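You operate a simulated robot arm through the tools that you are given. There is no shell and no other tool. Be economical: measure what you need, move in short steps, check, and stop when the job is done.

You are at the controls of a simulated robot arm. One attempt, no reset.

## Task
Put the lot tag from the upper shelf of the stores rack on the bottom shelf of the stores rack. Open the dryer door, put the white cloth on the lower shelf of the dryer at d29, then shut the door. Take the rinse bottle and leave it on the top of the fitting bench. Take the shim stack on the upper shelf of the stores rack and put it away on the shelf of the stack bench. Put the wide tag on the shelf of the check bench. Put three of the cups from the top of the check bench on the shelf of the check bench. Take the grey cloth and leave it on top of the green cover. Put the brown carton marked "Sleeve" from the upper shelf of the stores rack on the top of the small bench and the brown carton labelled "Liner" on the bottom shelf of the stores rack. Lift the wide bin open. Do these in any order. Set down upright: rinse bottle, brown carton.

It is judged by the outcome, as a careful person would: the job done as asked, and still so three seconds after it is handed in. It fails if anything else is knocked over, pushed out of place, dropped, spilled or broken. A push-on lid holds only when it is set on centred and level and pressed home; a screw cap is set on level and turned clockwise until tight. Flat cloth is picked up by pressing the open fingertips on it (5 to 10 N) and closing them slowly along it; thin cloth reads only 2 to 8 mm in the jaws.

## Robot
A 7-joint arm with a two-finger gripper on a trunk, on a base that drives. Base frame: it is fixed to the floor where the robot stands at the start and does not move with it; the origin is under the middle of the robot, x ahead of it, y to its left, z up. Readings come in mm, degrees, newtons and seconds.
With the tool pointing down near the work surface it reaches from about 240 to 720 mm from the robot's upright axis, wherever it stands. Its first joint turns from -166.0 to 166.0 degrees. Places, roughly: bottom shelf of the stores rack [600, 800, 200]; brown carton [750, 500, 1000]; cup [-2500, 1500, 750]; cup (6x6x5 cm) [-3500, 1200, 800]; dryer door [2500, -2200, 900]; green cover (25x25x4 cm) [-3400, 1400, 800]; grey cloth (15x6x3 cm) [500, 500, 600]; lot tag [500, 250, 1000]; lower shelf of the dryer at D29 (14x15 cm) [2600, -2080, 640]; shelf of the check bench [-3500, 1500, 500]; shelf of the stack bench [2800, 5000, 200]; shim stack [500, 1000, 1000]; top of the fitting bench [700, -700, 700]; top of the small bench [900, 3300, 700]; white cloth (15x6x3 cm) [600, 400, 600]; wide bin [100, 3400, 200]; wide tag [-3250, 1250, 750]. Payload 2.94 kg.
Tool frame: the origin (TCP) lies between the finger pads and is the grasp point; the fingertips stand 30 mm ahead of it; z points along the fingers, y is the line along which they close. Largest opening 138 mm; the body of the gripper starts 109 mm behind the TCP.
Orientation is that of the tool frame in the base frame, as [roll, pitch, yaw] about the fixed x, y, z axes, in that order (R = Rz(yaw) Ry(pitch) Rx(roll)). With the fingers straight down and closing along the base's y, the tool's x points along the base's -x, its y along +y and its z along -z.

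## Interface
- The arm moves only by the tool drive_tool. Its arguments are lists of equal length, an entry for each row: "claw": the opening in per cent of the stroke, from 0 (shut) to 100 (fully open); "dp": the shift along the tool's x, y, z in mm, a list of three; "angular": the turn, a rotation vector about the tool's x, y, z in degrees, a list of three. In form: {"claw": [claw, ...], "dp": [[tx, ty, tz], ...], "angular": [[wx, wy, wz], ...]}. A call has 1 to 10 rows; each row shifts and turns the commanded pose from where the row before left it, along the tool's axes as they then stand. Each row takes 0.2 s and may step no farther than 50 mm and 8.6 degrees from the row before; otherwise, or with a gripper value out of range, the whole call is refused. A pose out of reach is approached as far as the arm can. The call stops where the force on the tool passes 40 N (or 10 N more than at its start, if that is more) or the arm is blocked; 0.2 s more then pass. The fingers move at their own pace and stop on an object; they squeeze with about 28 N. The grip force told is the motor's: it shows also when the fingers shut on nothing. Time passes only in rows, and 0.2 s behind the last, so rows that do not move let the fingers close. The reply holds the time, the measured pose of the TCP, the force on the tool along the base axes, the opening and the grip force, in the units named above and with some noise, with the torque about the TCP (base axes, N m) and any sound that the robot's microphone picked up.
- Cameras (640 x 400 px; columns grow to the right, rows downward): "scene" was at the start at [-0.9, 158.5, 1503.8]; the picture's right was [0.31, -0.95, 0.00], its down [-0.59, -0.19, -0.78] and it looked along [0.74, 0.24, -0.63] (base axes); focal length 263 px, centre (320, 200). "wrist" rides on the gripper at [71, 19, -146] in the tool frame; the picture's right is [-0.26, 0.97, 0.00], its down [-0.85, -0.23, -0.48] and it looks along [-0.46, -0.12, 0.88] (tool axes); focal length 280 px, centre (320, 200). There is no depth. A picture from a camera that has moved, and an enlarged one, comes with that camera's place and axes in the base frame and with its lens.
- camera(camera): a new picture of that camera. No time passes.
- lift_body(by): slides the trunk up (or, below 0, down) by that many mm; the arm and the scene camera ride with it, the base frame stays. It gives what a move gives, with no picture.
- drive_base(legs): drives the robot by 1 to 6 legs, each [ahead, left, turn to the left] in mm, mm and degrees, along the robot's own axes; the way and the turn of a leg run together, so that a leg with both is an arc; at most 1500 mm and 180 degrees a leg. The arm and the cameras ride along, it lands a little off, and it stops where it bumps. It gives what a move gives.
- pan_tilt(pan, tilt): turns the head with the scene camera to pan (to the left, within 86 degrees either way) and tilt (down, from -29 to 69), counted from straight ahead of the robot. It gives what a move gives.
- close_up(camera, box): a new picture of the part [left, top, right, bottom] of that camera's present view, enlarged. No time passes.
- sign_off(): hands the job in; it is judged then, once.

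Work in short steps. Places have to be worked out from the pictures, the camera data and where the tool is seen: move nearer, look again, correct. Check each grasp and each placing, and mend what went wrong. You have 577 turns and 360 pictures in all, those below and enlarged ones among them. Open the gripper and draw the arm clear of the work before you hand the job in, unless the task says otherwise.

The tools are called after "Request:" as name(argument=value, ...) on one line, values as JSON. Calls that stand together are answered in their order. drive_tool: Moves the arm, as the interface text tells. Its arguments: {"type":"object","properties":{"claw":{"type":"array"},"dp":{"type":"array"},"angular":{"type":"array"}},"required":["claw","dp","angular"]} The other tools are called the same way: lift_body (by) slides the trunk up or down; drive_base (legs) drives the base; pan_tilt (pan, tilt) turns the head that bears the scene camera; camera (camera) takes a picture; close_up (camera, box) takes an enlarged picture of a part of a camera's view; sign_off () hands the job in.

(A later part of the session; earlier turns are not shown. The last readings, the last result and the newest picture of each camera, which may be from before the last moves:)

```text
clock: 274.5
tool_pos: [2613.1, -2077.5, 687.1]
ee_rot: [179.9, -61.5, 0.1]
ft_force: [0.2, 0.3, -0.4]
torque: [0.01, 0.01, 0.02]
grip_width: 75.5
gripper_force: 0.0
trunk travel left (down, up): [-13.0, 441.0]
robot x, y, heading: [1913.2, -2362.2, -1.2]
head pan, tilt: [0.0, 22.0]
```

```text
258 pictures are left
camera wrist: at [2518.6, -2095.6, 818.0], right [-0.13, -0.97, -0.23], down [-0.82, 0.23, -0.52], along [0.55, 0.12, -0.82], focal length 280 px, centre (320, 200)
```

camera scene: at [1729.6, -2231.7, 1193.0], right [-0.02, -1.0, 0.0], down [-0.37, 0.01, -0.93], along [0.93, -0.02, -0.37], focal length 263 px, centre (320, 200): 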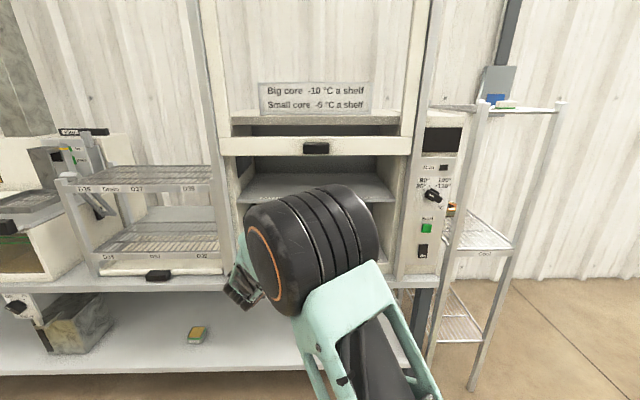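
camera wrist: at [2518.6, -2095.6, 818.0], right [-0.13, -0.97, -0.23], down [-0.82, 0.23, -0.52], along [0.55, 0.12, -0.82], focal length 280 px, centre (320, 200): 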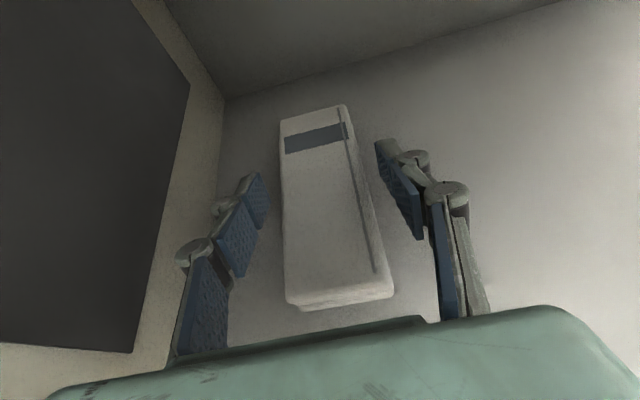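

Cloth released in the slot. Withdraw with the base and verify.

Request:
drive_base(legs=[[-300, 0, 1]])

Request:
camera(camera="wrist")

```text
clock: 276.5
tool_pos: [2305.8, -2060.2, 687.3]
ee_rot: [179.9, -61.6, 1.1]
ft_force: [-0.3, -0.6, 0.5]
torque: [0.01, 0.05, 0.0]
grip_width: 76.0
gripper_force: 0.0
trunk travel left (down, up): [-13.0, 441.0]
robot x, y, heading: [1614.1, -2360.1, -0.2]
head pan, tilt: [0.0, 22.0]
```

```text
257 pictures are left
camera wrist: at [2211.3, -2081.8, 818.1], right [-0.11, -0.97, -0.23], down [-0.83, 0.22, -0.52], along [0.55, 0.13, -0.82], focal length 280 px, centre (320, 200)
```

wrist: 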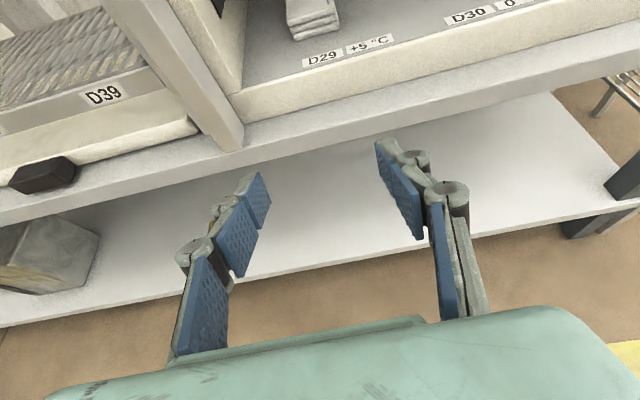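

White cloth sits behind the D29 +5 label on the lower shelf. Now shut the door: line up with the raised handle (≈(2415,-2233,1075)).

Request:
lift_body(by=396)

Request:
drive_base(legs=[[0, -173, 0]])

Request:
drive_tool(claw=[75, 75], dp=[[0, 0, 0], [0, 0, 0]], angular=[[0, 0, 0], [0, 0, 0]])

Request:
camera(camera="wrist")

```text
clock: 280.3
tool_pos: [2304.7, -2061.4, 1083.1]
ee_rot: [179.8, -61.6, 1.1]
ft_force: [0.2, 0.0, 0.2]
torque: [0.01, -0.03, 0.0]
grip_width: 76.0
gripper_force: 0.0
trunk travel left (down, up): [-409.0, 45.0]
robot x, y, heading: [1613.6, -2359.8, 0.0]
head pan, tilt: [0.0, 22.0]
```

```text
clock: 282.4
tool_pos: [2305.0, -2229.2, 1082.2]
ee_rot: [-180.0, -61.6, 1.0]
ft_force: [-0.4, -0.3, 0.0]
torque: [0.0, -0.03, -0.01]
grip_width: 75.9
gripper_force: 0.0
trunk travel left (down, up): [-409.0, 45.0]
robot x, y, heading: [1612.4, -2524.5, -0.4]
head pan, tilt: [0.0, 22.0]
```

```text
clock: 283.1
tool_pos: [2304.4, -2229.8, 1084.8]
ee_rot: [179.9, -61.6, 1.1]
ft_force: [-0.5, 0.1, -0.2]
torque: [0.0, -0.01, 0.03]
grip_width: 103.4
gripper_force: 0.0
trunk travel left (down, up): [-409.0, 45.0]
robot x, y, heading: [1610.1, -2528.3, -0.1]
head pan, tilt: [0.0, 22.0]
```

```text
256 pictures are left
camera wrist: at [2210.9, -2249.8, 1214.1], right [-0.11, -0.97, -0.23], down [-0.83, 0.22, -0.52], along [0.55, 0.13, -0.82], focal length 280 px, centre (320, 200)
```

wrist: 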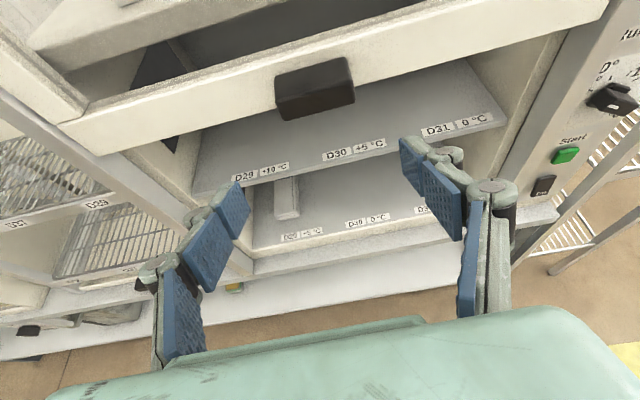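

Cloth seen in the lower D29 slot. Advance 100 and grip the handle.

Request:
drive_base(legs=[[98, -3, 0]])

Request:
drive_tool(claw=[75, 50, 20, 0, 0], dp=[[0, 0, 0], [0, 0, 0], [0, 0, 0], [0, 0, 0], [0, 0, 0]], angular=[[0, 0, 0], [0, 0, 0], [0, 0, 0], [0, 0, 0], [0, 0, 0]])

Request:
camera(camera="wrist")

```text
clock: 284.2
tool_pos: [2400.8, -2233.3, 1081.8]
ee_rot: [179.8, -61.5, 1.1]
ft_force: [0.2, -0.9, -0.1]
torque: [-0.02, -0.02, -0.01]
grip_width: 103.4
gripper_force: 0.1
trunk travel left (down, up): [-409.0, 45.0]
robot x, y, heading: [1711.4, -2530.0, -0.4]
head pan, tilt: [0.0, 22.0]
```

```text
clock: 285.4
tool_pos: [2400.6, -2232.0, 1083.2]
ee_rot: [179.9, -61.6, 1.1]
ft_force: [-0.9, 2.0, 0.9]
torque: [0.27, 0.1, 0.29]
grip_width: 69.2
gripper_force: 45.0
trunk travel left (down, up): [-409.0, 45.0]
robot x, y, heading: [1707.7, -2531.7, -0.1]
head pan, tilt: [0.0, 22.0]
```

```text
255 pictures are left
camera wrist: at [2306.5, -2253.0, 1214.2], right [-0.11, -0.97, -0.23], down [-0.83, 0.22, -0.52], along [0.55, 0.13, -0.82], focal length 280 px, centre (320, 200)
```

wrist: 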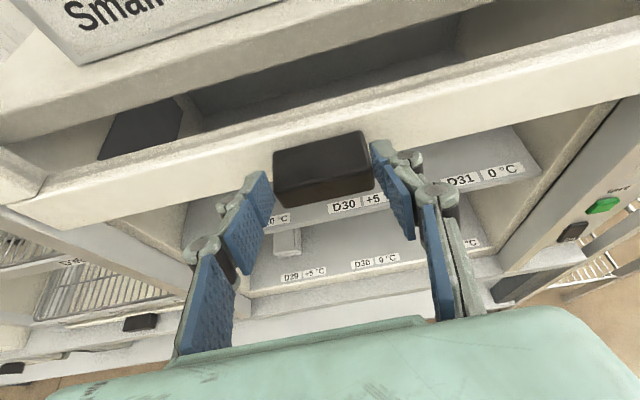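

Gripped. Lower the door with the trunk.

Request:
lift_body(by=-395)

Request:
camera(camera="wrist")

```text
clock: 289.2
tool_pos: [2400.9, -2232.4, 687.6]
ee_rot: [179.8, -61.5, 1.0]
ft_force: [3.9, 9.5, 1.0]
torque: [0.59, -0.64, 0.08]
grip_width: 69.4
gripper_force: 45.0
trunk travel left (down, up): [-14.0, 440.0]
robot x, y, heading: [1707.9, -2530.4, -0.2]
head pan, tilt: [0.0, 22.0]
```

```text
254 pictures are left
camera wrist: at [2306.5, -2253.0, 818.8], right [-0.11, -0.97, -0.23], down [-0.83, 0.22, -0.52], along [0.55, 0.13, -0.82], focal length 280 px, centre (320, 200)
```

wrist: 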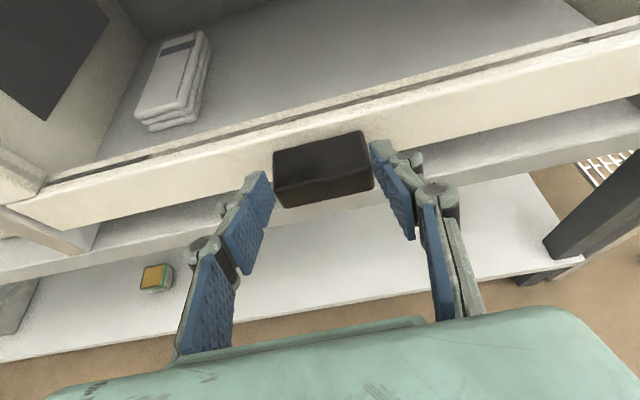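

About 13 mm to go; lower with the arm until it seats.

Request:
drive_tool(claw=[0, 0, 0, 0, 0, 0, 0], dp=[[-3.5, 0, 1.9], [-3.5, 0, 1.9], [-2.6, 0, 1.4], [-2.6, 0, 1.4], [-2.6, 0, 1.4], [-1.8, 0, 1], [-1.8, 0, 1]], angular=[[0, 0, 0], [0, 0, 0], [0, 0, 0], [0, 0, 0], [0, 0, 0], [0, 0, 0], [0, 0, 0]])

Request:
camera(camera="wrist")

```text
clock: 290.8
tool_pos: [2399.8, -2232.7, 672.8]
ee_rot: [-179.8, -62.2, 0.8]
ft_force: [-7.6, 4.5, 26.4]
torque: [0.01, 0.23, -0.02]
grip_width: 69.6
gripper_force: 45.1
trunk travel left (down, up): [-14.0, 440.0]
robot x, y, heading: [1709.7, -2529.6, -0.2]
head pan, tilt: [0.0, 22.0]
```

```text
253 pictures are left
camera wrist: at [2304.9, -2253.2, 803.0], right [-0.11, -0.97, -0.23], down [-0.82, 0.22, -0.53], along [0.56, 0.13, -0.82], focal length 280 px, centre (320, 200)
```

wrist: 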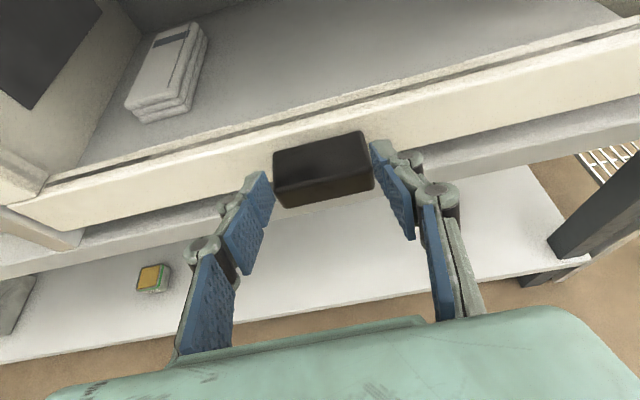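

Door seated (26 N resistance, back at its original height). Release and back away.

Request:
drive_tool(claw=[20, 75, 75, 75], dp=[[2, 0, -1], [0, 0, 0], [0, 0, 0], [0, 0, 0]], angular=[[0, 0, 0], [0, 0, 0], [0, 0, 0], [0, 0, 0]])

Request:
drive_base(legs=[[-300, 0, 0]])

Request:
camera(camera="scene")

Request:
camera(camera="wrist")

```text
clock: 291.8
tool_pos: [2401.5, -2233.3, 667.8]
ee_rot: [179.9, -61.6, 1.1]
ft_force: [-0.2, -0.3, 0.0]
torque: [0.02, 0.0, -0.03]
grip_width: 103.1
gripper_force: 0.1
trunk travel left (down, up): [-14.0, 440.0]
robot x, y, heading: [1706.8, -2527.2, -0.1]
head pan, tilt: [0.0, 22.0]
```

```text
clock: 293.8
tool_pos: [2101.9, -2231.5, 667.6]
ee_rot: [179.8, -61.6, 1.1]
ft_force: [-0.6, 0.2, 0.0]
torque: [0.02, 0.0, 0.0]
grip_width: 103.4
gripper_force: 0.2
trunk travel left (down, up): [-14.0, 440.0]
robot x, y, heading: [1406.9, -2527.5, -0.3]
head pan, tilt: [0.0, 22.0]
```

```text
252 pictures are left
camera scene: at [1420.0, -2397.7, 1194.0], right [0.0, -1.0, 0.0], down [-0.37, 0.0, -0.93], along [0.93, 0.0, -0.37], focal length 263 px, centre (320, 200)
```

scene: 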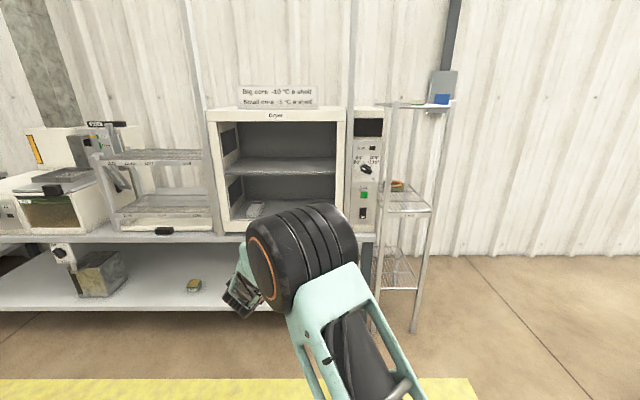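

```text
251 pictures are left
camera wrist: at [2007.7, -2252.1, 799.4], right [-0.11, -0.97, -0.23], down [-0.83, 0.22, -0.52], along [0.55, 0.13, -0.82], focal length 280 px, centre (320, 200)
```

wrist: 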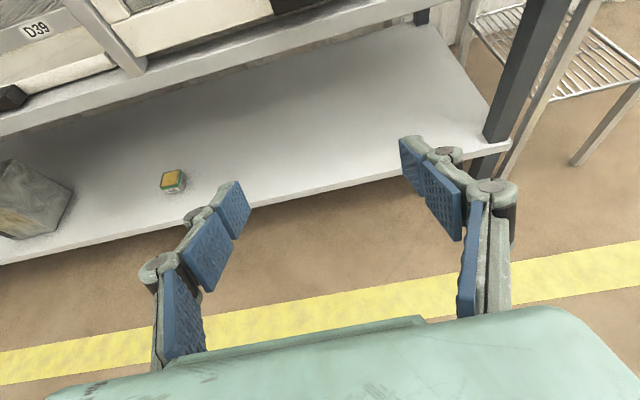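

Door closed with the cloth inside. Return to the stores rack for the Sleeve carton on the upper shelf.

Request:
drive_base(legs=[[-1000, 150, 0], [-850, 150, 0], [0, 1150, 0], [0, 1160, 0]])

Request:
lift_body(by=430)

Request:
camera(camera="wrist")

Request:
camera(camera="scene")

```text
clock: 323.2
tool_pos: [283.0, 374.3, 668.7]
ee_rot: [179.7, -61.6, 0.6]
ft_force: [-0.2, -0.2, -0.3]
torque: [0.02, 0.01, 0.01]
grip_width: 103.4
gripper_force: 0.1
trunk travel left (down, up): [-14.0, 440.0]
robot x, y, heading: [-413.6, 78.3, -0.5]
head pan, tilt: [0.0, 22.0]
```

```text
refused: 430 is not a number from -400 to 400
```

```text
250 pictures are left
camera wrist: at [188.9, 353.6, 799.4], right [-0.12, -0.97, -0.23], down [-0.82, 0.22, -0.52], along [0.55, 0.13, -0.82], focal length 280 px, centre (320, 200)
```

wrist: 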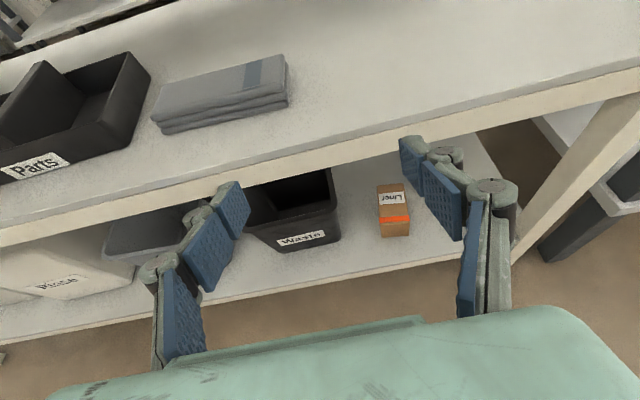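

```text
249 pictures are left
camera scene: at [-400.0, 212.9, 1194.0], right [-0.01, -1.0, 0.0], down [-0.37, 0.0, -0.93], along [0.93, -0.01, -0.37], focal length 263 px, centre (320, 200)
```

scene: 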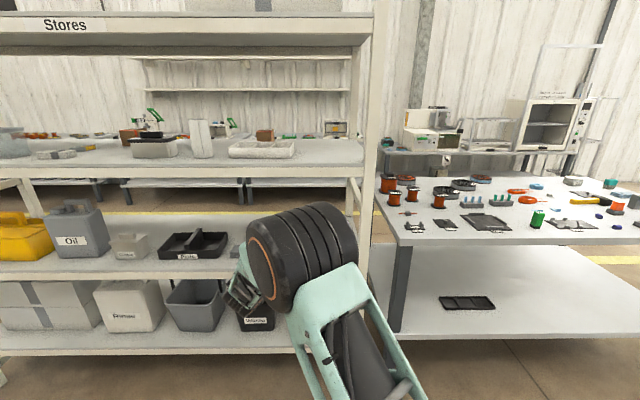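

Lift in two steps, rotate the yaw to +13°, and look at the Sleeve carton.

Request:
lift_body(by=400)

Request:
drive_tool(claw=[62, 62, 62], dp=[[26, 0, -14], [18, 0, -9], [0, 0, 0]], angular=[[5.5, 0, -3], [5.5, 0, -3], [0, 0, 0]])

Request:
drive_base(legs=[[120, 0, 0]])

Request:
camera(camera="wrist")

```text
clock: 327.0
tool_pos: [283.3, 374.0, 1069.1]
ee_rot: [179.8, -61.5, 0.5]
ft_force: [-0.2, -0.2, 0.4]
torque: [-0.01, -0.02, 0.0]
grip_width: 103.2
gripper_force: 0.0
trunk travel left (down, up): [-414.0, 40.0]
robot x, y, heading: [-411.2, 80.6, -0.7]
head pan, tilt: [0.0, 22.0]
```

```text
clock: 327.8
tool_pos: [283.5, 374.2, 1117.0]
ee_rot: [179.8, -61.5, 13.3]
ft_force: [-0.3, 0.3, -0.3]
torque: [0.01, -0.01, 0.0]
grip_width: 85.5
gripper_force: 0.1
trunk travel left (down, up): [-414.0, 40.0]
robot x, y, heading: [-409.0, 81.9, -0.6]
head pan, tilt: [0.0, 22.0]
```

```text
clock: 329.1
tool_pos: [402.3, 369.2, 1117.5]
ee_rot: [179.9, -61.5, 13.1]
ft_force: [0.6, -0.5, 0.8]
torque: [-0.01, 0.0, -0.01]
grip_width: 85.4
gripper_force: 0.0
trunk travel left (down, up): [-414.0, 40.0]
robot x, y, heading: [-290.0, 78.2, -1.1]
head pan, tilt: [0.0, 22.0]
```

```text
248 pictures are left
camera wrist: at [315.1, 330.7, 1247.5], right [0.09, -0.97, -0.23], down [-0.85, 0.04, -0.52], along [0.51, 0.24, -0.82], focal length 280 px, centre (320, 200)
```

wrist: 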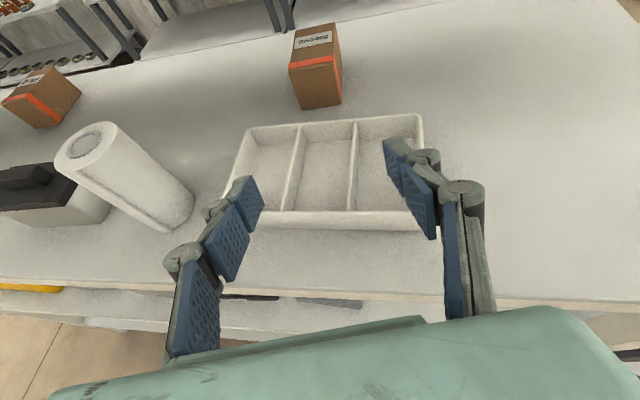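

Sleeve is square-on: x 625–707, y 389–449. Rotate yaw back to ~1°, drive 130 ahead and 52 left.

Request:
drive_tool(claw=[62, 62], dp=[[0, 0, 0], [0, 0, 0]], angular=[[-5.3, 0, 2.9], [-5.3, 0, 2.9]])

Request:
drive_base(legs=[[130, 54, 0.8]])

Request:
camera(camera="wrist")

Request:
camera(camera="scene")

```text
clock: 329.7
tool_pos: [402.4, 370.6, 1116.1]
ee_rot: [179.8, -61.5, 0.9]
ft_force: [-0.6, -0.5, 0.3]
torque: [0.01, 0.0, 0.02]
grip_width: 85.7
gripper_force: 0.0
trunk travel left (down, up): [-414.0, 40.0]
robot x, y, heading: [-290.5, 80.5, -0.7]
head pan, tilt: [0.0, 22.0]
```

```text
clock: 331.0
tool_pos: [531.0, 434.5, 1116.7]
ee_rot: [179.8, -61.4, 1.8]
ft_force: [-0.4, -0.2, 0.2]
torque: [-0.02, -0.04, 0.0]
grip_width: 85.4
gripper_force: 0.0
trunk travel left (down, up): [-414.0, 40.0]
robot x, y, heading: [-162.3, 131.2, 0.1]
head pan, tilt: [0.0, 22.0]
```

```text
247 pictures are left
camera wrist: at [435.2, 412.2, 1247.7], right [-0.1, -0.97, -0.23], down [-0.83, 0.21, -0.52], along [0.55, 0.14, -0.82], focal length 280 px, centre (320, 200)
```

wrist: 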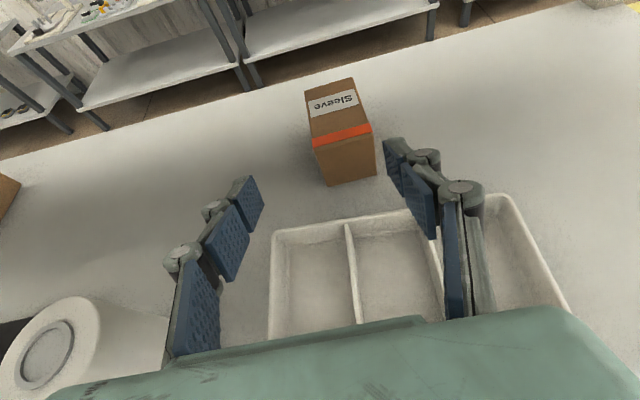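

```text
246 pictures are left
camera scene: at [-152.7, 265.4, 1594.0], right [0.0, -1.0, 0.0], down [-0.38, 0.0, -0.93], along [0.93, 0.0, -0.38], focal length 263 px, centre (320, 200)
```

scene: 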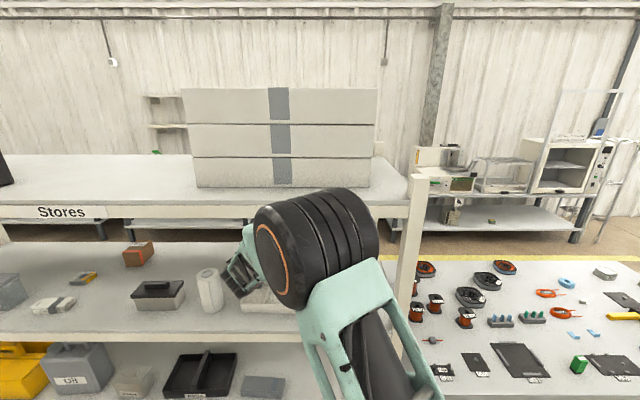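

Advance and descend to straddle the Sleeve, then close.

Request:
drive_tool(claw=[62, 62, 62, 62, 62, 20, 0, 0, 0], dp=[[-5.2, 4, 35.5], [-5.2, 4, 35.5], [-5.2, 4, 35.5], [-5.2, 4, 35.5], [0, 0, 0], [0, 0, 0], [0, 0, 0], [0, 0, 0], [0, 0, 0]], angular=[[0, 0, 0], [0, 0, 0], [0, 0, 0], [0, 0, 0], [0, 0, 0], [0, 0, 0], [0, 0, 0], [0, 0, 0], [0, 0, 0]])

Request:
camera(camera="wrist")

```text
clock: 333.0
tool_pos: [643.6, 421.4, 1029.1]
ee_rot: [179.9, -61.5, 1.8]
ft_force: [0.3, -1.3, -0.9]
torque: [-0.08, -0.09, -0.01]
grip_width: 55.4
gripper_force: 27.8
trunk travel left (down, up): [-414.0, 40.0]
robot x, y, heading: [-165.5, 134.0, 0.2]
head pan, tilt: [0.0, 22.0]
```

```text
245 pictures are left
camera wrist: at [550.8, 399.1, 1158.8], right [-0.1, -0.97, -0.23], down [-0.83, 0.21, -0.52], along [0.55, 0.14, -0.82], focal length 280 px, centre (320, 200)
```

wrist: 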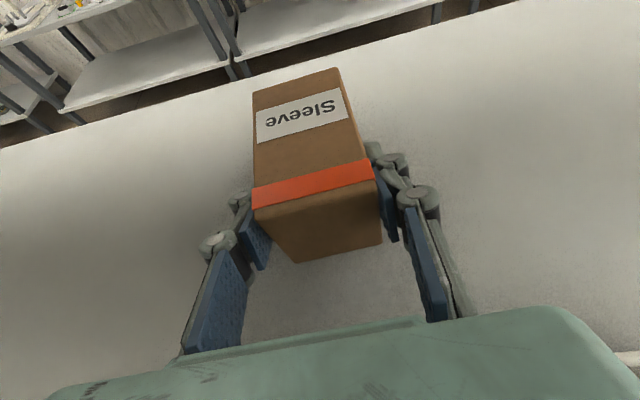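

Gripped. Lift 70 mm and drive back out.

Request:
drive_tool(claw=[0, 0, 0], dp=[[31, 0, -17], [31, 0, -17], [0, 0, 0]], angular=[[0, 0, 0], [0, 0, 0], [0, 0, 0]])

Request:
drive_base(legs=[[-450, 0, 0]])

Request:
camera(camera="wrist")

```text
clock: 333.8
tool_pos: [645.1, 418.9, 1097.6]
ee_rot: [179.8, -61.5, 1.8]
ft_force: [0.6, 0.5, -2.0]
torque: [-0.02, 0.03, -0.02]
grip_width: 55.6
gripper_force: 28.0
trunk travel left (down, up): [-414.0, 40.0]
robot x, y, heading: [-162.5, 136.0, 0.1]
head pan, tilt: [0.0, 22.0]
```

```text
clock: 336.6
tool_pos: [193.3, 414.9, 1099.5]
ee_rot: [179.9, -61.6, 1.3]
ft_force: [-0.7, 0.2, -2.4]
torque: [0.03, 0.04, 0.01]
grip_width: 55.4
gripper_force: 28.1
trunk travel left (down, up): [-414.0, 40.0]
robot x, y, heading: [-617.7, 136.7, -0.6]
head pan, tilt: [0.0, 22.0]
```

```text
244 pictures are left
camera wrist: at [98.7, 393.0, 1229.7], right [-0.11, -0.97, -0.23], down [-0.83, 0.21, -0.52], along [0.55, 0.13, -0.82], focal length 280 px, centre (320, 200)
```

wrist: 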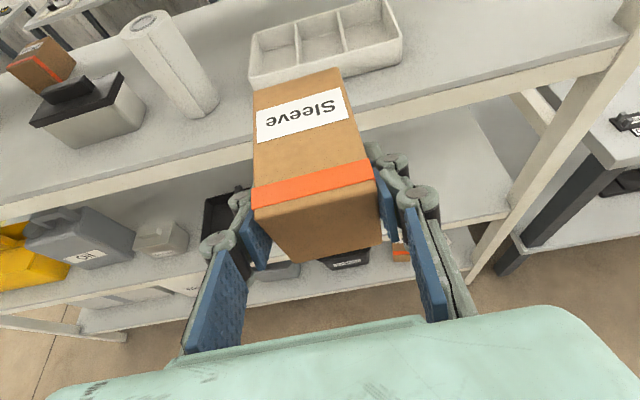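

Carton in hand. Drive left toward the small bench, then look around.

Request:
drive_base(legs=[[0, 1450, 0.6]])

Request:
pan_tilt(pan=40, tilt=22)

Request:
camera(camera="scene")

Request:
pan_tilt(pan=85, tilt=22)

Request:
camera(camera="scene")

```text
clock: 349.5
tool_pos: [178.6, 1893.9, 1098.6]
ee_rot: [179.8, -61.5, 2.7]
ft_force: [0.6, -0.2, -1.7]
torque: [-0.02, 0.01, 0.02]
grip_width: 55.1
gripper_force: 27.7
trunk travel left (down, up): [-414.0, 40.0]
robot x, y, heading: [-627.2, 1592.4, 0.8]
head pan, tilt: [0.0, 22.0]
```

```text
clock: 350.6
tool_pos: [177.4, 1893.2, 1097.9]
ee_rot: [179.8, -61.5, 2.7]
ft_force: [0.6, 0.5, -1.7]
torque: [-0.01, 0.03, 0.02]
grip_width: 55.4
gripper_force: 28.3
trunk travel left (down, up): [-414.0, 40.0]
robot x, y, heading: [-624.9, 1593.7, 0.9]
head pan, tilt: [40.0, 22.0]
```

```text
243 pictures are left
camera scene: at [-639.8, 1785.0, 1594.0], right [0.66, -0.75, 0.0], down [-0.28, -0.25, -0.93], along [0.7, 0.61, -0.37], focal length 263 px, centre (320, 200)
```

scene: 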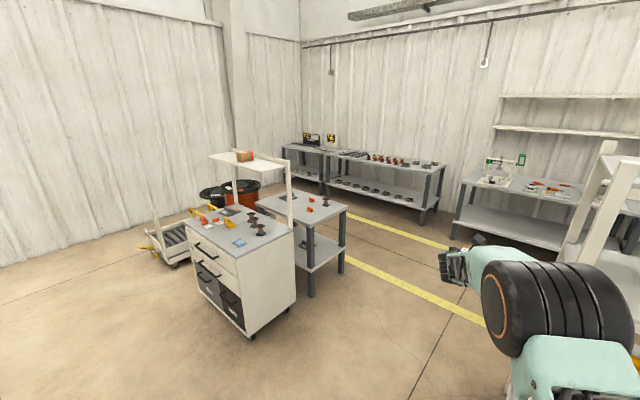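

```text
clock: 351.7
tool_pos: [177.5, 1892.7, 1099.2]
ee_rot: [179.9, -61.5, 2.7]
ft_force: [-0.3, 0.1, -1.7]
torque: [0.0, 0.0, 0.0]
grip_width: 55.4
gripper_force: 28.3
trunk travel left (down, up): [-414.0, 40.0]
robot x, y, heading: [-625.8, 1589.5, 1.1]
head pan, tilt: [85.0, 22.0]
```

```text
242 pictures are left
camera scene: at [-703.3, 1816.7, 1594.0], right [1.0, -0.07, 0.0], down [-0.03, -0.37, -0.93], along [0.06, 0.92, -0.37], focal length 263 px, centre (320, 200)
```

scene: 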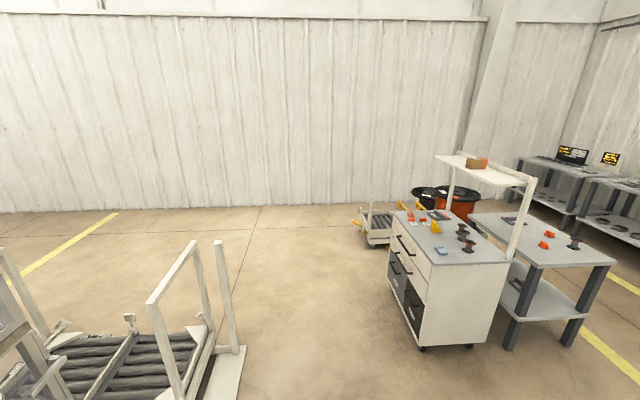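

The drawer cabinet with bins and the small bench beside it are in view. Zoom in.

Request:
close_up(camera="scene", box=[360, 140, 640, 360])

```text
1.82 times, centred on (500, 250) of scene
camera zoom: at [-703.3, 1816.7, 1594.0], right [1.0, -0.07, 0.0], down [-0.03, -0.37, -0.93], along [0.06, 0.92, -0.37], focal length 479 px, centre (-7, 109)
```

zoom: 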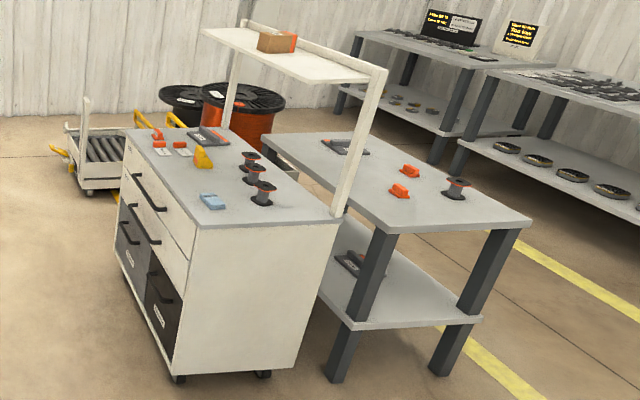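

Small bench spans x 600–1100, y 2930–3600 with a free strip along its near edge. I'll approach it from the -y side with heading 90°.

Request:
drive_base(legs=[[0, 340, 0], [720, 0, 0], [0, 0, 89]])

Request:
pan_tilt(pan=0, tilt=25)

Request:
camera(camera="scene")

```text
clock: 362.5
tool_pos: [-204.6, 2759.2, 1098.0]
ee_rot: [179.7, -61.5, 91.7]
ft_force: [-0.1, -0.1, -3.2]
torque: [-0.04, 0.0, 0.02]
grip_width: 55.3
gripper_force: 28.4
trunk travel left (down, up): [-414.0, 40.0]
robot x, y, heading: [80.4, 1952.9, 90.1]
head pan, tilt: [85.0, 22.0]
```

```text
clock: 364.1
tool_pos: [-203.4, 2759.0, 1097.8]
ee_rot: [179.7, -61.4, 91.7]
ft_force: [0.3, -0.9, -1.8]
torque: [-0.04, -0.02, -0.03]
grip_width: 55.3
gripper_force: 28.1
trunk travel left (down, up): [-414.0, 40.0]
robot x, y, heading: [79.2, 1950.4, 90.0]
head pan, tilt: [0.0, 25.0]
```

```text
240 pictures are left
camera scene: at [-56.1, 1960.3, 1589.2], right [1.0, 0.0, 0.0], down [0.0, -0.42, -0.91], along [0.0, 0.91, -0.42], focal length 263 px, centre (320, 200)
```

scene: 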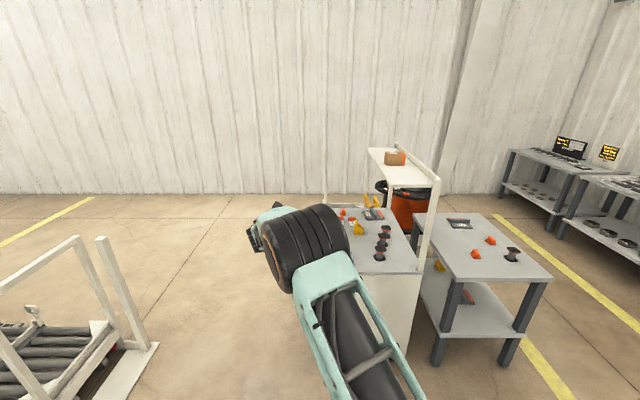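

Bench front edge y≈2958, x 526–1074. Back slightly, strafe right 905 to line up at x≈700.

Request:
drive_base(legs=[[-70, 0, 0], [0, -905, 0]])

Request:
camera(camera="wrist")

Request:
camera(camera="scene")

```text
clock: 367.6
tool_pos: [-45.7, 2695.6, 1097.5]
ee_rot: [179.7, -61.4, 91.5]
ft_force: [-0.7, 0.3, -1.9]
torque: [-0.06, -0.02, 0.02]
grip_width: 55.5
gripper_force: 28.3
trunk travel left (down, up): [-414.0, 40.0]
robot x, y, heading: [232.1, 1885.6, 89.8]
head pan, tilt: [0.0, 25.0]
stopped in leg 2: the robot was blocked; the commanded pose is now the measured one
```

```text
239 pictures are left
camera wrist: at [-25.2, 2601.1, 1228.3], right [0.97, -0.11, -0.23], down [-0.21, -0.83, -0.52], along [-0.13, 0.55, -0.82], focal length 280 px, centre (320, 200)
```

wrist: 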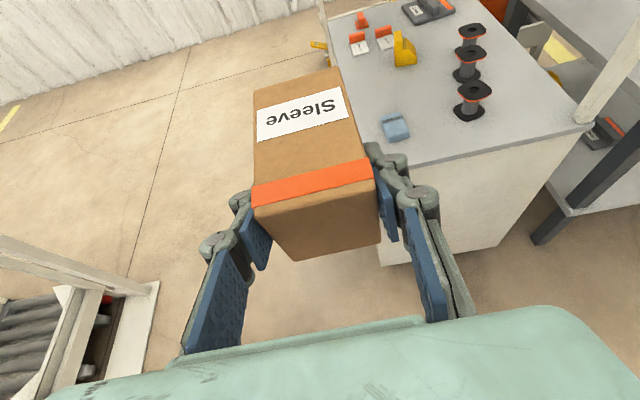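

```text
238 pictures are left
camera scene: at [96.6, 1895.1, 1589.2], right [1.0, 0.0, 0.0], down [0.0, -0.42, -0.91], along [0.0, 0.91, -0.42], focal length 263 px, centre (320, 200)
```

scene: 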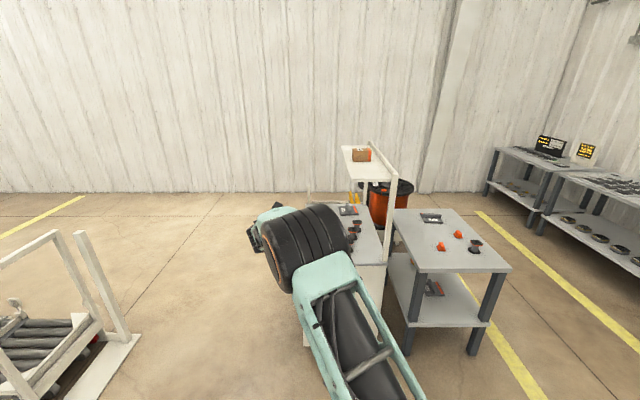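

The robot bumped the rack's left end (it reaches y≈1690). Step away, retract the arm 250 mm, move forward to y≈2130, then strafe.

Request:
drive_base(legs=[[0, 60, 0]])

Request:
drive_tool(claw=[0, 0, 0, 0, 0, 0], dp=[[-21, 0, -39], [-21, 0, -39], [-21, 0, -39], [-21, 0, -39], [-21, 0, -39], [0, 0, 0]], angular=[[0, 0, 0], [0, 0, 0], [0, 0, 0], [0, 0, 0], [0, 0, 0], [0, 0, 0]])

Request:
drive_base(legs=[[230, 0, 0], [0, -820, 0]])

Request:
camera(camera="wrist")

Request:
camera(camera="scene")

```text
clock: 368.8
tool_pos: [-106.6, 2694.1, 1098.1]
ee_rot: [179.7, -61.4, 91.5]
ft_force: [0.6, 0.1, -2.2]
torque: [-0.11, -0.04, 0.01]
grip_width: 55.1
gripper_force: 28.0
trunk travel left (down, up): [-414.0, 40.0]
robot x, y, heading: [173.1, 1884.7, 89.8]
head pan, tilt: [0.0, 25.0]
```

```text
clock: 370.2
tool_pos: [-103.3, 2475.7, 1099.1]
ee_rot: [179.7, -61.4, 91.4]
ft_force: [-0.3, 0.5, -1.6]
torque: [-0.05, 0.0, -0.02]
grip_width: 55.3
gripper_force: 27.5
trunk travel left (down, up): [-414.0, 40.0]
robot x, y, heading: [174.6, 1884.1, 89.7]
head pan, tilt: [0.0, 25.0]
```

```text
clock: 379.1
tool_pos: [722.7, 2707.7, 1100.2]
ee_rot: [179.7, -61.5, 91.3]
ft_force: [0.5, -0.8, -2.6]
torque: [-0.05, -0.01, -0.01]
grip_width: 55.2
gripper_force: 28.3
trunk travel left (down, up): [-414.0, 40.0]
robot x, y, heading: [996.2, 2117.0, 89.7]
head pan, tilt: [0.0, 25.0]
```

```text
237 pictures are left
camera wrist: at [743.1, 2614.3, 1230.6], right [0.97, -0.11, -0.23], down [-0.21, -0.83, -0.52], along [-0.13, 0.55, -0.82], focal length 280 px, centre (320, 200)
```

wrist: 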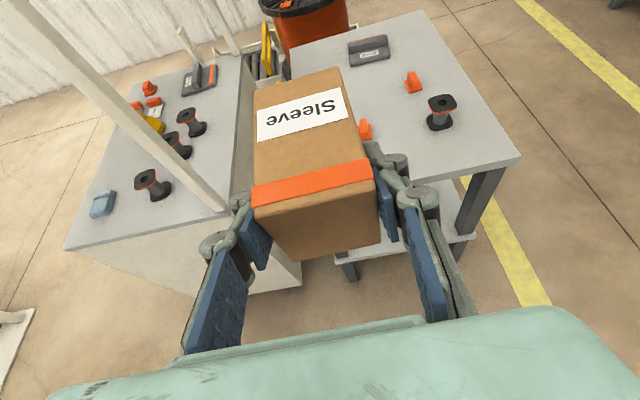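

```text
236 pictures are left
camera scene: at [860.5, 2127.1, 1589.2], right [1.0, -0.01, 0.0], down [0.0, -0.42, -0.91], along [0.01, 0.91, -0.42], focal length 263 px, centre (320, 200)
```

scene: 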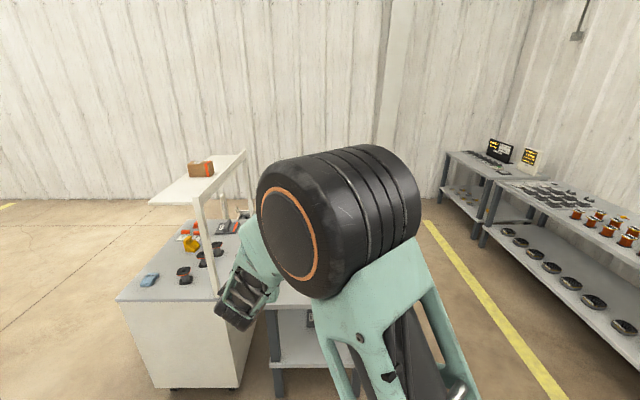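

Free strip at the near edge. Strafe 70 right, lower the trunk 300, and drive ahead ~200, then check.

Request:
lift_body(by=-290)

Request:
drive_base(legs=[[0, -70, 0], [220, 0, 0]])

Request:
camera(camera="wrist")

```text
clock: 382.1
tool_pos: [722.3, 2707.6, 809.3]
ee_rot: [179.8, -61.6, 91.3]
ft_force: [-0.4, -0.2, -3.1]
torque: [-0.02, -0.05, 0.02]
grip_width: 55.2
gripper_force: 28.1
trunk travel left (down, up): [-124.0, 330.0]
robot x, y, heading: [1000.7, 2116.0, 89.8]
head pan, tilt: [0.0, 25.0]
```

```text
clock: 384.6
tool_pos: [793.0, 2926.6, 810.1]
ee_rot: [179.7, -61.5, 91.4]
ft_force: [0.3, 0.5, -2.3]
torque: [-0.04, -0.02, 0.01]
grip_width: 55.5
gripper_force: 28.2
trunk travel left (down, up): [-124.0, 330.0]
robot x, y, heading: [1071.4, 2333.5, 90.1]
head pan, tilt: [0.0, 25.0]
```

```text
235 pictures are left
camera wrist: at [813.3, 2832.4, 940.6], right [0.97, -0.1, -0.23], down [-0.21, -0.83, -0.52], along [-0.13, 0.55, -0.82], focal length 280 px, centre (320, 200)
```

wrist: 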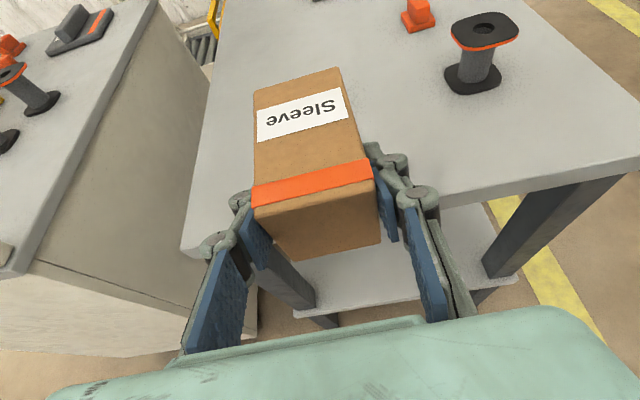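

Drive 90 ahead and lower onto the bench with gentle contact.

Request:
drive_base(legs=[[90, 0, 0]])

Request:
drive_tool(claw=[0, 0, 0, 0, 0, 0, 0, 0], dp=[[-26.4, 0, 14.3], [-26.4, 0, 14.3], [-4.4, 0, 2.4], [-2.6, 0, 1.4], [-2.6, 0, 1.4], [-2.6, 0, 1.4], [-2.6, 0, 1.4], [-2.6, 0, 1.4]], angular=[[0, 0, 0], [0, 0, 0], [0, 0, 0], [0, 0, 0], [0, 0, 0], [0, 0, 0], [0, 0, 0], [0, 0, 0]])

```text
clock: 385.8
tool_pos: [792.2, 3014.1, 809.4]
ee_rot: [179.8, -61.5, 91.4]
ft_force: [-0.6, 0.1, -2.1]
torque: [-0.01, 0.01, 0.01]
grip_width: 55.2
gripper_force: 28.1
trunk travel left (down, up): [-124.0, 330.0]
robot x, y, heading: [1070.8, 2423.2, 89.8]
head pan, tilt: [0.0, 25.0]
```

```text
clock: 387.6
tool_pos: [793.9, 3013.4, 730.6]
ee_rot: [179.7, -61.4, 91.5]
ft_force: [0.5, 0.2, -2.3]
torque: [-0.03, 0.02, -0.03]
grip_width: 55.4
gripper_force: 28.1
trunk travel left (down, up): [-124.0, 330.0]
robot x, y, heading: [1071.3, 2422.1, 89.5]
head pan, tilt: [0.0, 25.0]
```

No contact yet at z 731; continue down in small steps.

Request:
drive_tool(claw=[0, 0, 0, 0, 0, 0, 0, 0], dp=[[-2.6, 0, 1.4], [-2.6, 0, 1.4], [-2.6, 0, 1.4], [-2.6, 0, 1.4], [-2.6, 0, 1.4], [-2.6, 0, 1.4], [-2.6, 0, 1.4], [-2.6, 0, 1.4]], angular=[[0, 0, 0], [0, 0, 0], [0, 0, 0], [0, 0, 0], [0, 0, 0], [0, 0, 0], [0, 0, 0], [0, 0, 0]])

Request:
camera(camera="wrist")

```text
clock: 388.9
tool_pos: [792.3, 3017.2, 723.4]
ee_rot: [-179.8, -62.8, 90.9]
ft_force: [0.9, -1.6, 13.5]
torque: [-0.24, -0.28, -0.17]
grip_width: 55.6
gripper_force: 28.3
trunk travel left (down, up): [-124.0, 330.0]
robot x, y, heading: [1068.5, 2423.1, 89.7]
head pan, tilt: [0.0, 25.0]
stopped in row 6: the force on the tool passed its limit at 41 N (the readings are from after the stop); the commanded pose is now the measured one
```

```text
234 pictures are left
camera wrist: at [813.7, 2920.0, 852.7], right [0.97, -0.1, -0.23], down [-0.21, -0.82, -0.54], along [-0.14, 0.57, -0.81], focal length 280 px, centre (320, 200)
```

wrist: 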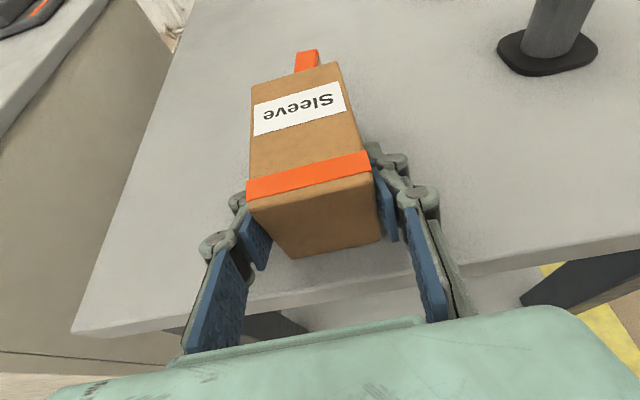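

Contact on the bench. Ease, release, and back away.

Request:
drive_tool(claw=[0, 50, 56, 56], dp=[[2, 0, -1], [0, 0, 0], [0, 0, 0], [0, 0, 0]], angular=[[0, 0, 0], [0, 0, 0], [0, 0, 0], [0, 0, 0]])

Request:
drive_base(legs=[[-220, 0, 0]])

Request:
camera(camera="wrist")

```text
clock: 389.9
tool_pos: [793.1, 3014.8, 722.9]
ee_rot: [180.0, -62.4, 91.2]
ft_force: [-0.6, 4.4, 7.7]
torque: [0.21, -0.11, 0.05]
grip_width: 77.9
gripper_force: 0.1
trunk travel left (down, up): [-124.0, 330.0]
robot x, y, heading: [1071.7, 2423.2, 89.4]
head pan, tilt: [0.0, 25.0]
```

```text
clock: 391.6
tool_pos: [791.4, 2794.0, 722.5]
ee_rot: [180.0, -62.2, 91.3]
ft_force: [0.4, 0.1, -0.4]
torque: [-0.04, 0.02, 0.0]
grip_width: 77.3
gripper_force: 0.1
trunk travel left (down, up): [-124.0, 330.0]
robot x, y, heading: [1066.8, 2199.7, 90.0]
head pan, tilt: [0.0, 25.0]
```

```text
233 pictures are left
camera wrist: at [812.1, 2697.8, 851.8], right [0.97, -0.1, -0.23], down [-0.21, -0.82, -0.53], along [-0.14, 0.56, -0.82], focal length 280 px, centre (320, 200)
```

wrist: 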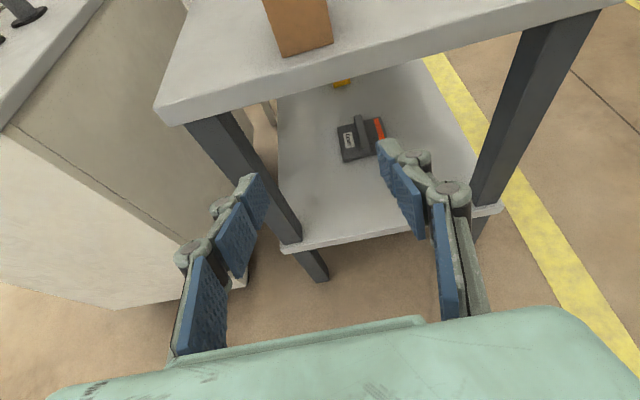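

Sleeve stands on the small bench. Now the wide bin in the cabinet: go round to the cabinet's front (facing -x).

Request:
drive_base(legs=[[-90, 0, 0], [0, 1450, 0], [0, 0, -90]])

Request:
drive_base(legs=[[-420, 0, 0], [0, 900, 0]])

Request:
camera(camera="scene")

Request:
camera(camera="wrist")

```text
clock: 408.9
tool_pos: [218.7, 2376.6, 722.6]
ee_rot: [180.0, -62.3, 1.8]
ft_force: [-0.1, 1.0, -0.5]
torque: [0.0, -0.01, 0.01]
grip_width: 77.3
gripper_force: 0.0
trunk travel left (down, up): [-124.0, 330.0]
robot x, y, heading: [-368.0, 2093.5, 0.3]
head pan, tilt: [0.0, 25.0]
```

```text
clock: 419.3
tool_pos: [-195.1, 3254.2, 721.0]
ee_rot: [180.0, -62.2, 0.7]
ft_force: [0.2, 0.7, 1.1]
torque: [0.06, 0.01, -0.02]
grip_width: 77.5
gripper_force: 0.0
trunk travel left (down, up): [-124.0, 330.0]
robot x, y, heading: [-788.1, 2981.5, -0.8]
head pan, tilt: [0.0, 25.0]
```

```text
232 pictures are left
camera scene: at [-778.1, 3113.6, 1299.2], right [-0.01, -1.0, 0.0], down [-0.42, 0.01, -0.91], along [0.91, -0.01, -0.42], focal length 263 px, centre (320, 200)
```

scene: 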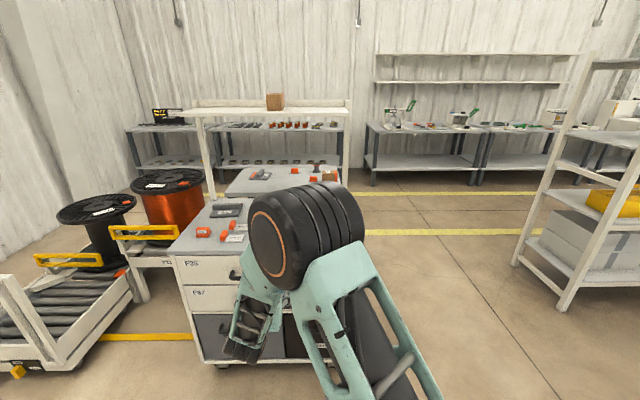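

```text
231 pictures are left
camera wrist: at [-291.3, 3233.1, 851.8], right [-0.11, -0.97, -0.23], down [-0.82, 0.22, -0.53], along [0.56, 0.13, -0.81], focal length 280 px, centre (320, 200)
```

wrist: 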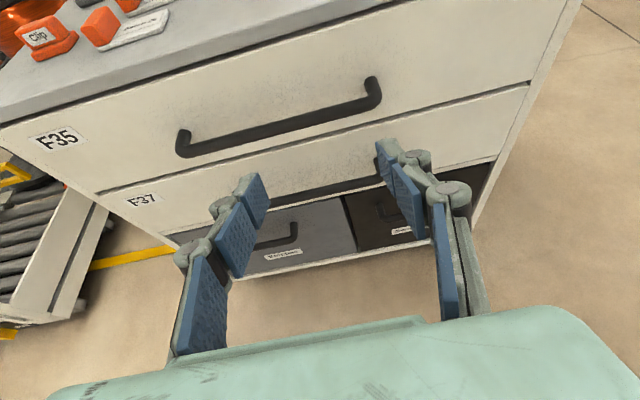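

Below the drawers are a wide grey bin (left) and a narrow black one, each with a handle. Lower the hand to inspect.

Request:
drive_base(legs=[[-120, 0, 0.8]])

Request:
lift_body(by=-115)

Request:
drive_tool(claw=[56, 56, 56, 56, 56, 56], dp=[[-44, 0, 23], [-44, 0, 23], [-44, 0, 23], [-44, 0, 23], [0, 0, 0], [0, 0, 0]], angular=[[0, 0, 0], [0, 0, 0], [0, 0, 0], [0, 0, 0], [0, 8.5, 0], [0, 8.5, 0]])

Request:
camera(camera="wrist")

Request:
camera(camera="scene")

```text
clock: 420.6
tool_pos: [-283.7, 3257.7, 721.2]
ee_rot: [179.7, -62.4, 1.3]
ft_force: [-0.3, -0.1, -0.9]
torque: [-0.01, 0.01, 0.03]
grip_width: 77.1
gripper_force: 0.0
trunk travel left (down, up): [-124.0, 330.0]
robot x, y, heading: [-879.9, 2981.4, -0.3]
head pan, tilt: [0.0, 25.0]
stopped in leg 1: the robot was blocked; the commanded pose is now the measured one
```

```text
clock: 422.1
tool_pos: [-284.6, 3257.2, 607.7]
ee_rot: [179.8, -62.4, 1.2]
ft_force: [-0.5, -0.3, -0.2]
torque: [0.0, 0.02, 0.03]
grip_width: 77.3
gripper_force: 0.0
trunk travel left (down, up): [-9.0, 445.0]
robot x, y, heading: [-878.3, 2981.5, -0.4]
head pan, tilt: [0.0, 25.0]
```

```text
clock: 423.4
tool_pos: [-284.3, 3256.9, 409.9]
ee_rot: [179.7, -79.5, 1.2]
ft_force: [-0.3, -0.6, 0.0]
torque: [0.01, 0.03, 0.02]
grip_width: 77.2
gripper_force: 0.1
trunk travel left (down, up): [-9.0, 445.0]
robot x, y, heading: [-875.3, 2979.8, -0.2]
head pan, tilt: [0.0, 25.0]
```

```text
230 pictures are left
camera wrist: at [-414.8, 3235.5, 504.9], right [-0.03, -0.97, -0.26], down [-0.63, 0.22, -0.75], along [0.78, 0.14, -0.61], focal length 280 px, centre (320, 200)
```

wrist: 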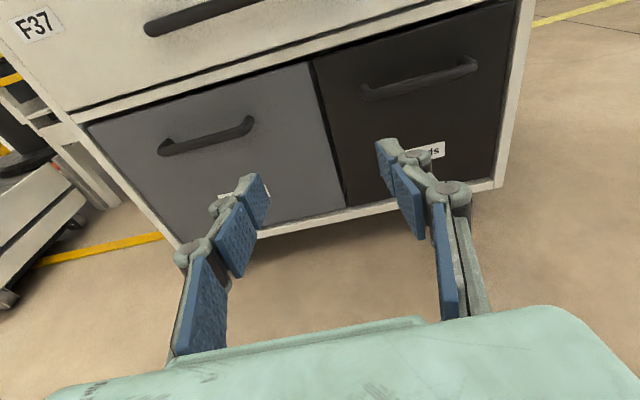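

```text
229 pictures are left
camera scene: at [-866.4, 3114.0, 1184.3], right [0.0, -1.0, 0.0], down [-0.42, 0.0, -0.91], along [0.91, 0.0, -0.42], focal length 263 px, centre (320, 200)
```

scene: 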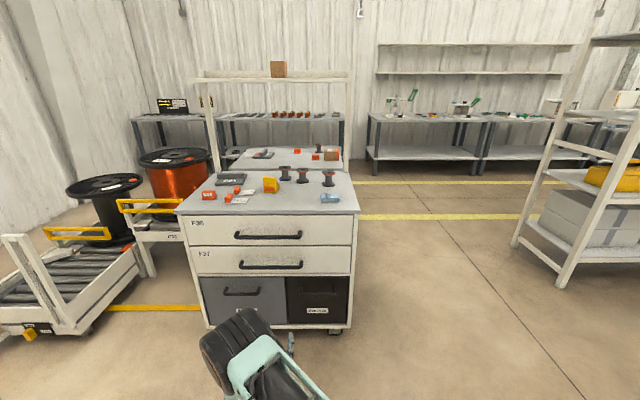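

The wide bin's bar handle is at about (-20,3440,358), horizontal. To pinch it I roll the tool 90° (jaws closing vertically) with the tool level.

Request:
drive_tool(claw=[50, 50, 50, 50, 50, 50, 50, 50, 50, 50], dp=[[0, 0, 0], [0, 0, 0], [0, 0, 0], [0, 0, 0], [0, 0, 0], [0, 0, 0], [0, 0, 0], [0, 0, 0], [0, 0, 0], [0, 0, 0]], angular=[[0, 8, 0], [0, 2.5, 0], [0, 0, 8.2], [0, 0, 8.2], [0, 0, 8.2], [0, 0, 8.2], [0, 0, 8.2], [0, 0, 8.2], [0, 0, 8.2], [0, 0, 8.2]])

Request:
drive_tool(claw=[50, 50, 50, 50], dp=[[0, 0, 0], [0, 0, 0], [0, 0, 0], [0, 0, 0]], angular=[[0, 0, 8.2], [0, 0, 8.2], [0, 0, 8], [0, 0, 0]])

Request:
camera(camera="wrist")

Request:
camera(camera="scene")

```text
clock: 425.6
tool_pos: [-285.0, 3256.7, 408.9]
ee_rot: [-90.2, -24.4, -88.9]
ft_force: [0.2, 1.6, 0.4]
torque: [-0.01, -0.01, -0.02]
grip_width: 69.3
gripper_force: 0.1
trunk travel left (down, up): [-9.0, 445.0]
robot x, y, heading: [-876.4, 2983.6, -0.2]
head pan, tilt: [0.0, 25.0]
```

```text
clock: 426.6
tool_pos: [-283.4, 3257.1, 408.6]
ee_rot: [-90.1, 0.0, -89.0]
ft_force: [-0.4, -0.1, 0.2]
torque: [0.01, 0.03, 0.02]
grip_width: 69.1
gripper_force: 0.1
trunk travel left (down, up): [-9.0, 445.0]
robot x, y, heading: [-876.4, 2982.4, 0.0]
head pan, tilt: [0.0, 25.0]
```

```text
228 pictures are left
camera wrist: at [-427.9, 3183.6, 388.5], right [-0.01, 0.26, -0.96], down [-0.49, 0.84, 0.23], along [0.87, 0.47, 0.12], focal length 280 px, centre (320, 200)
```

wrist: 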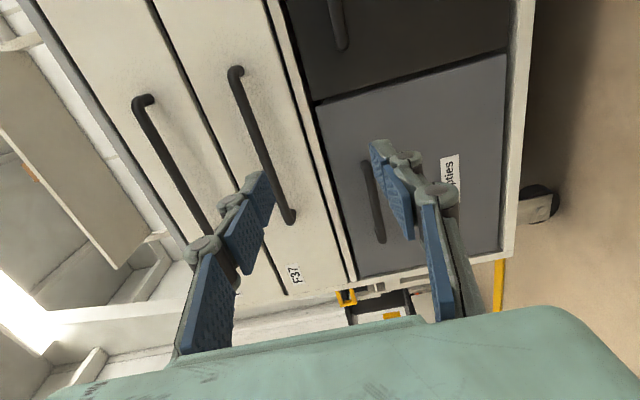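

```text
227 pictures are left
camera scene: at [-866.3, 3114.1, 1184.2], right [0.0, -1.0, 0.0], down [-0.42, 0.0, -0.91], along [0.91, 0.0, -0.42], focal length 263 px, centre (320, 200)
```

scene: 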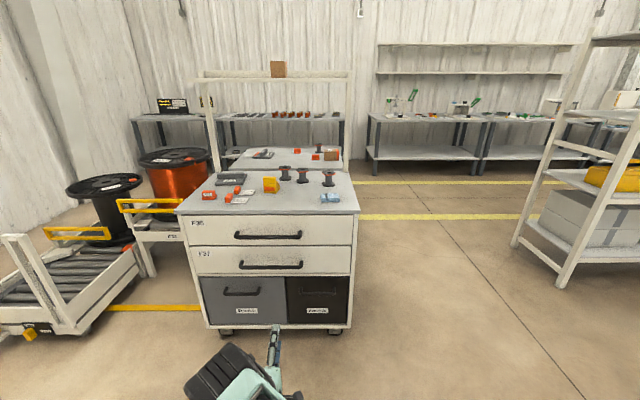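

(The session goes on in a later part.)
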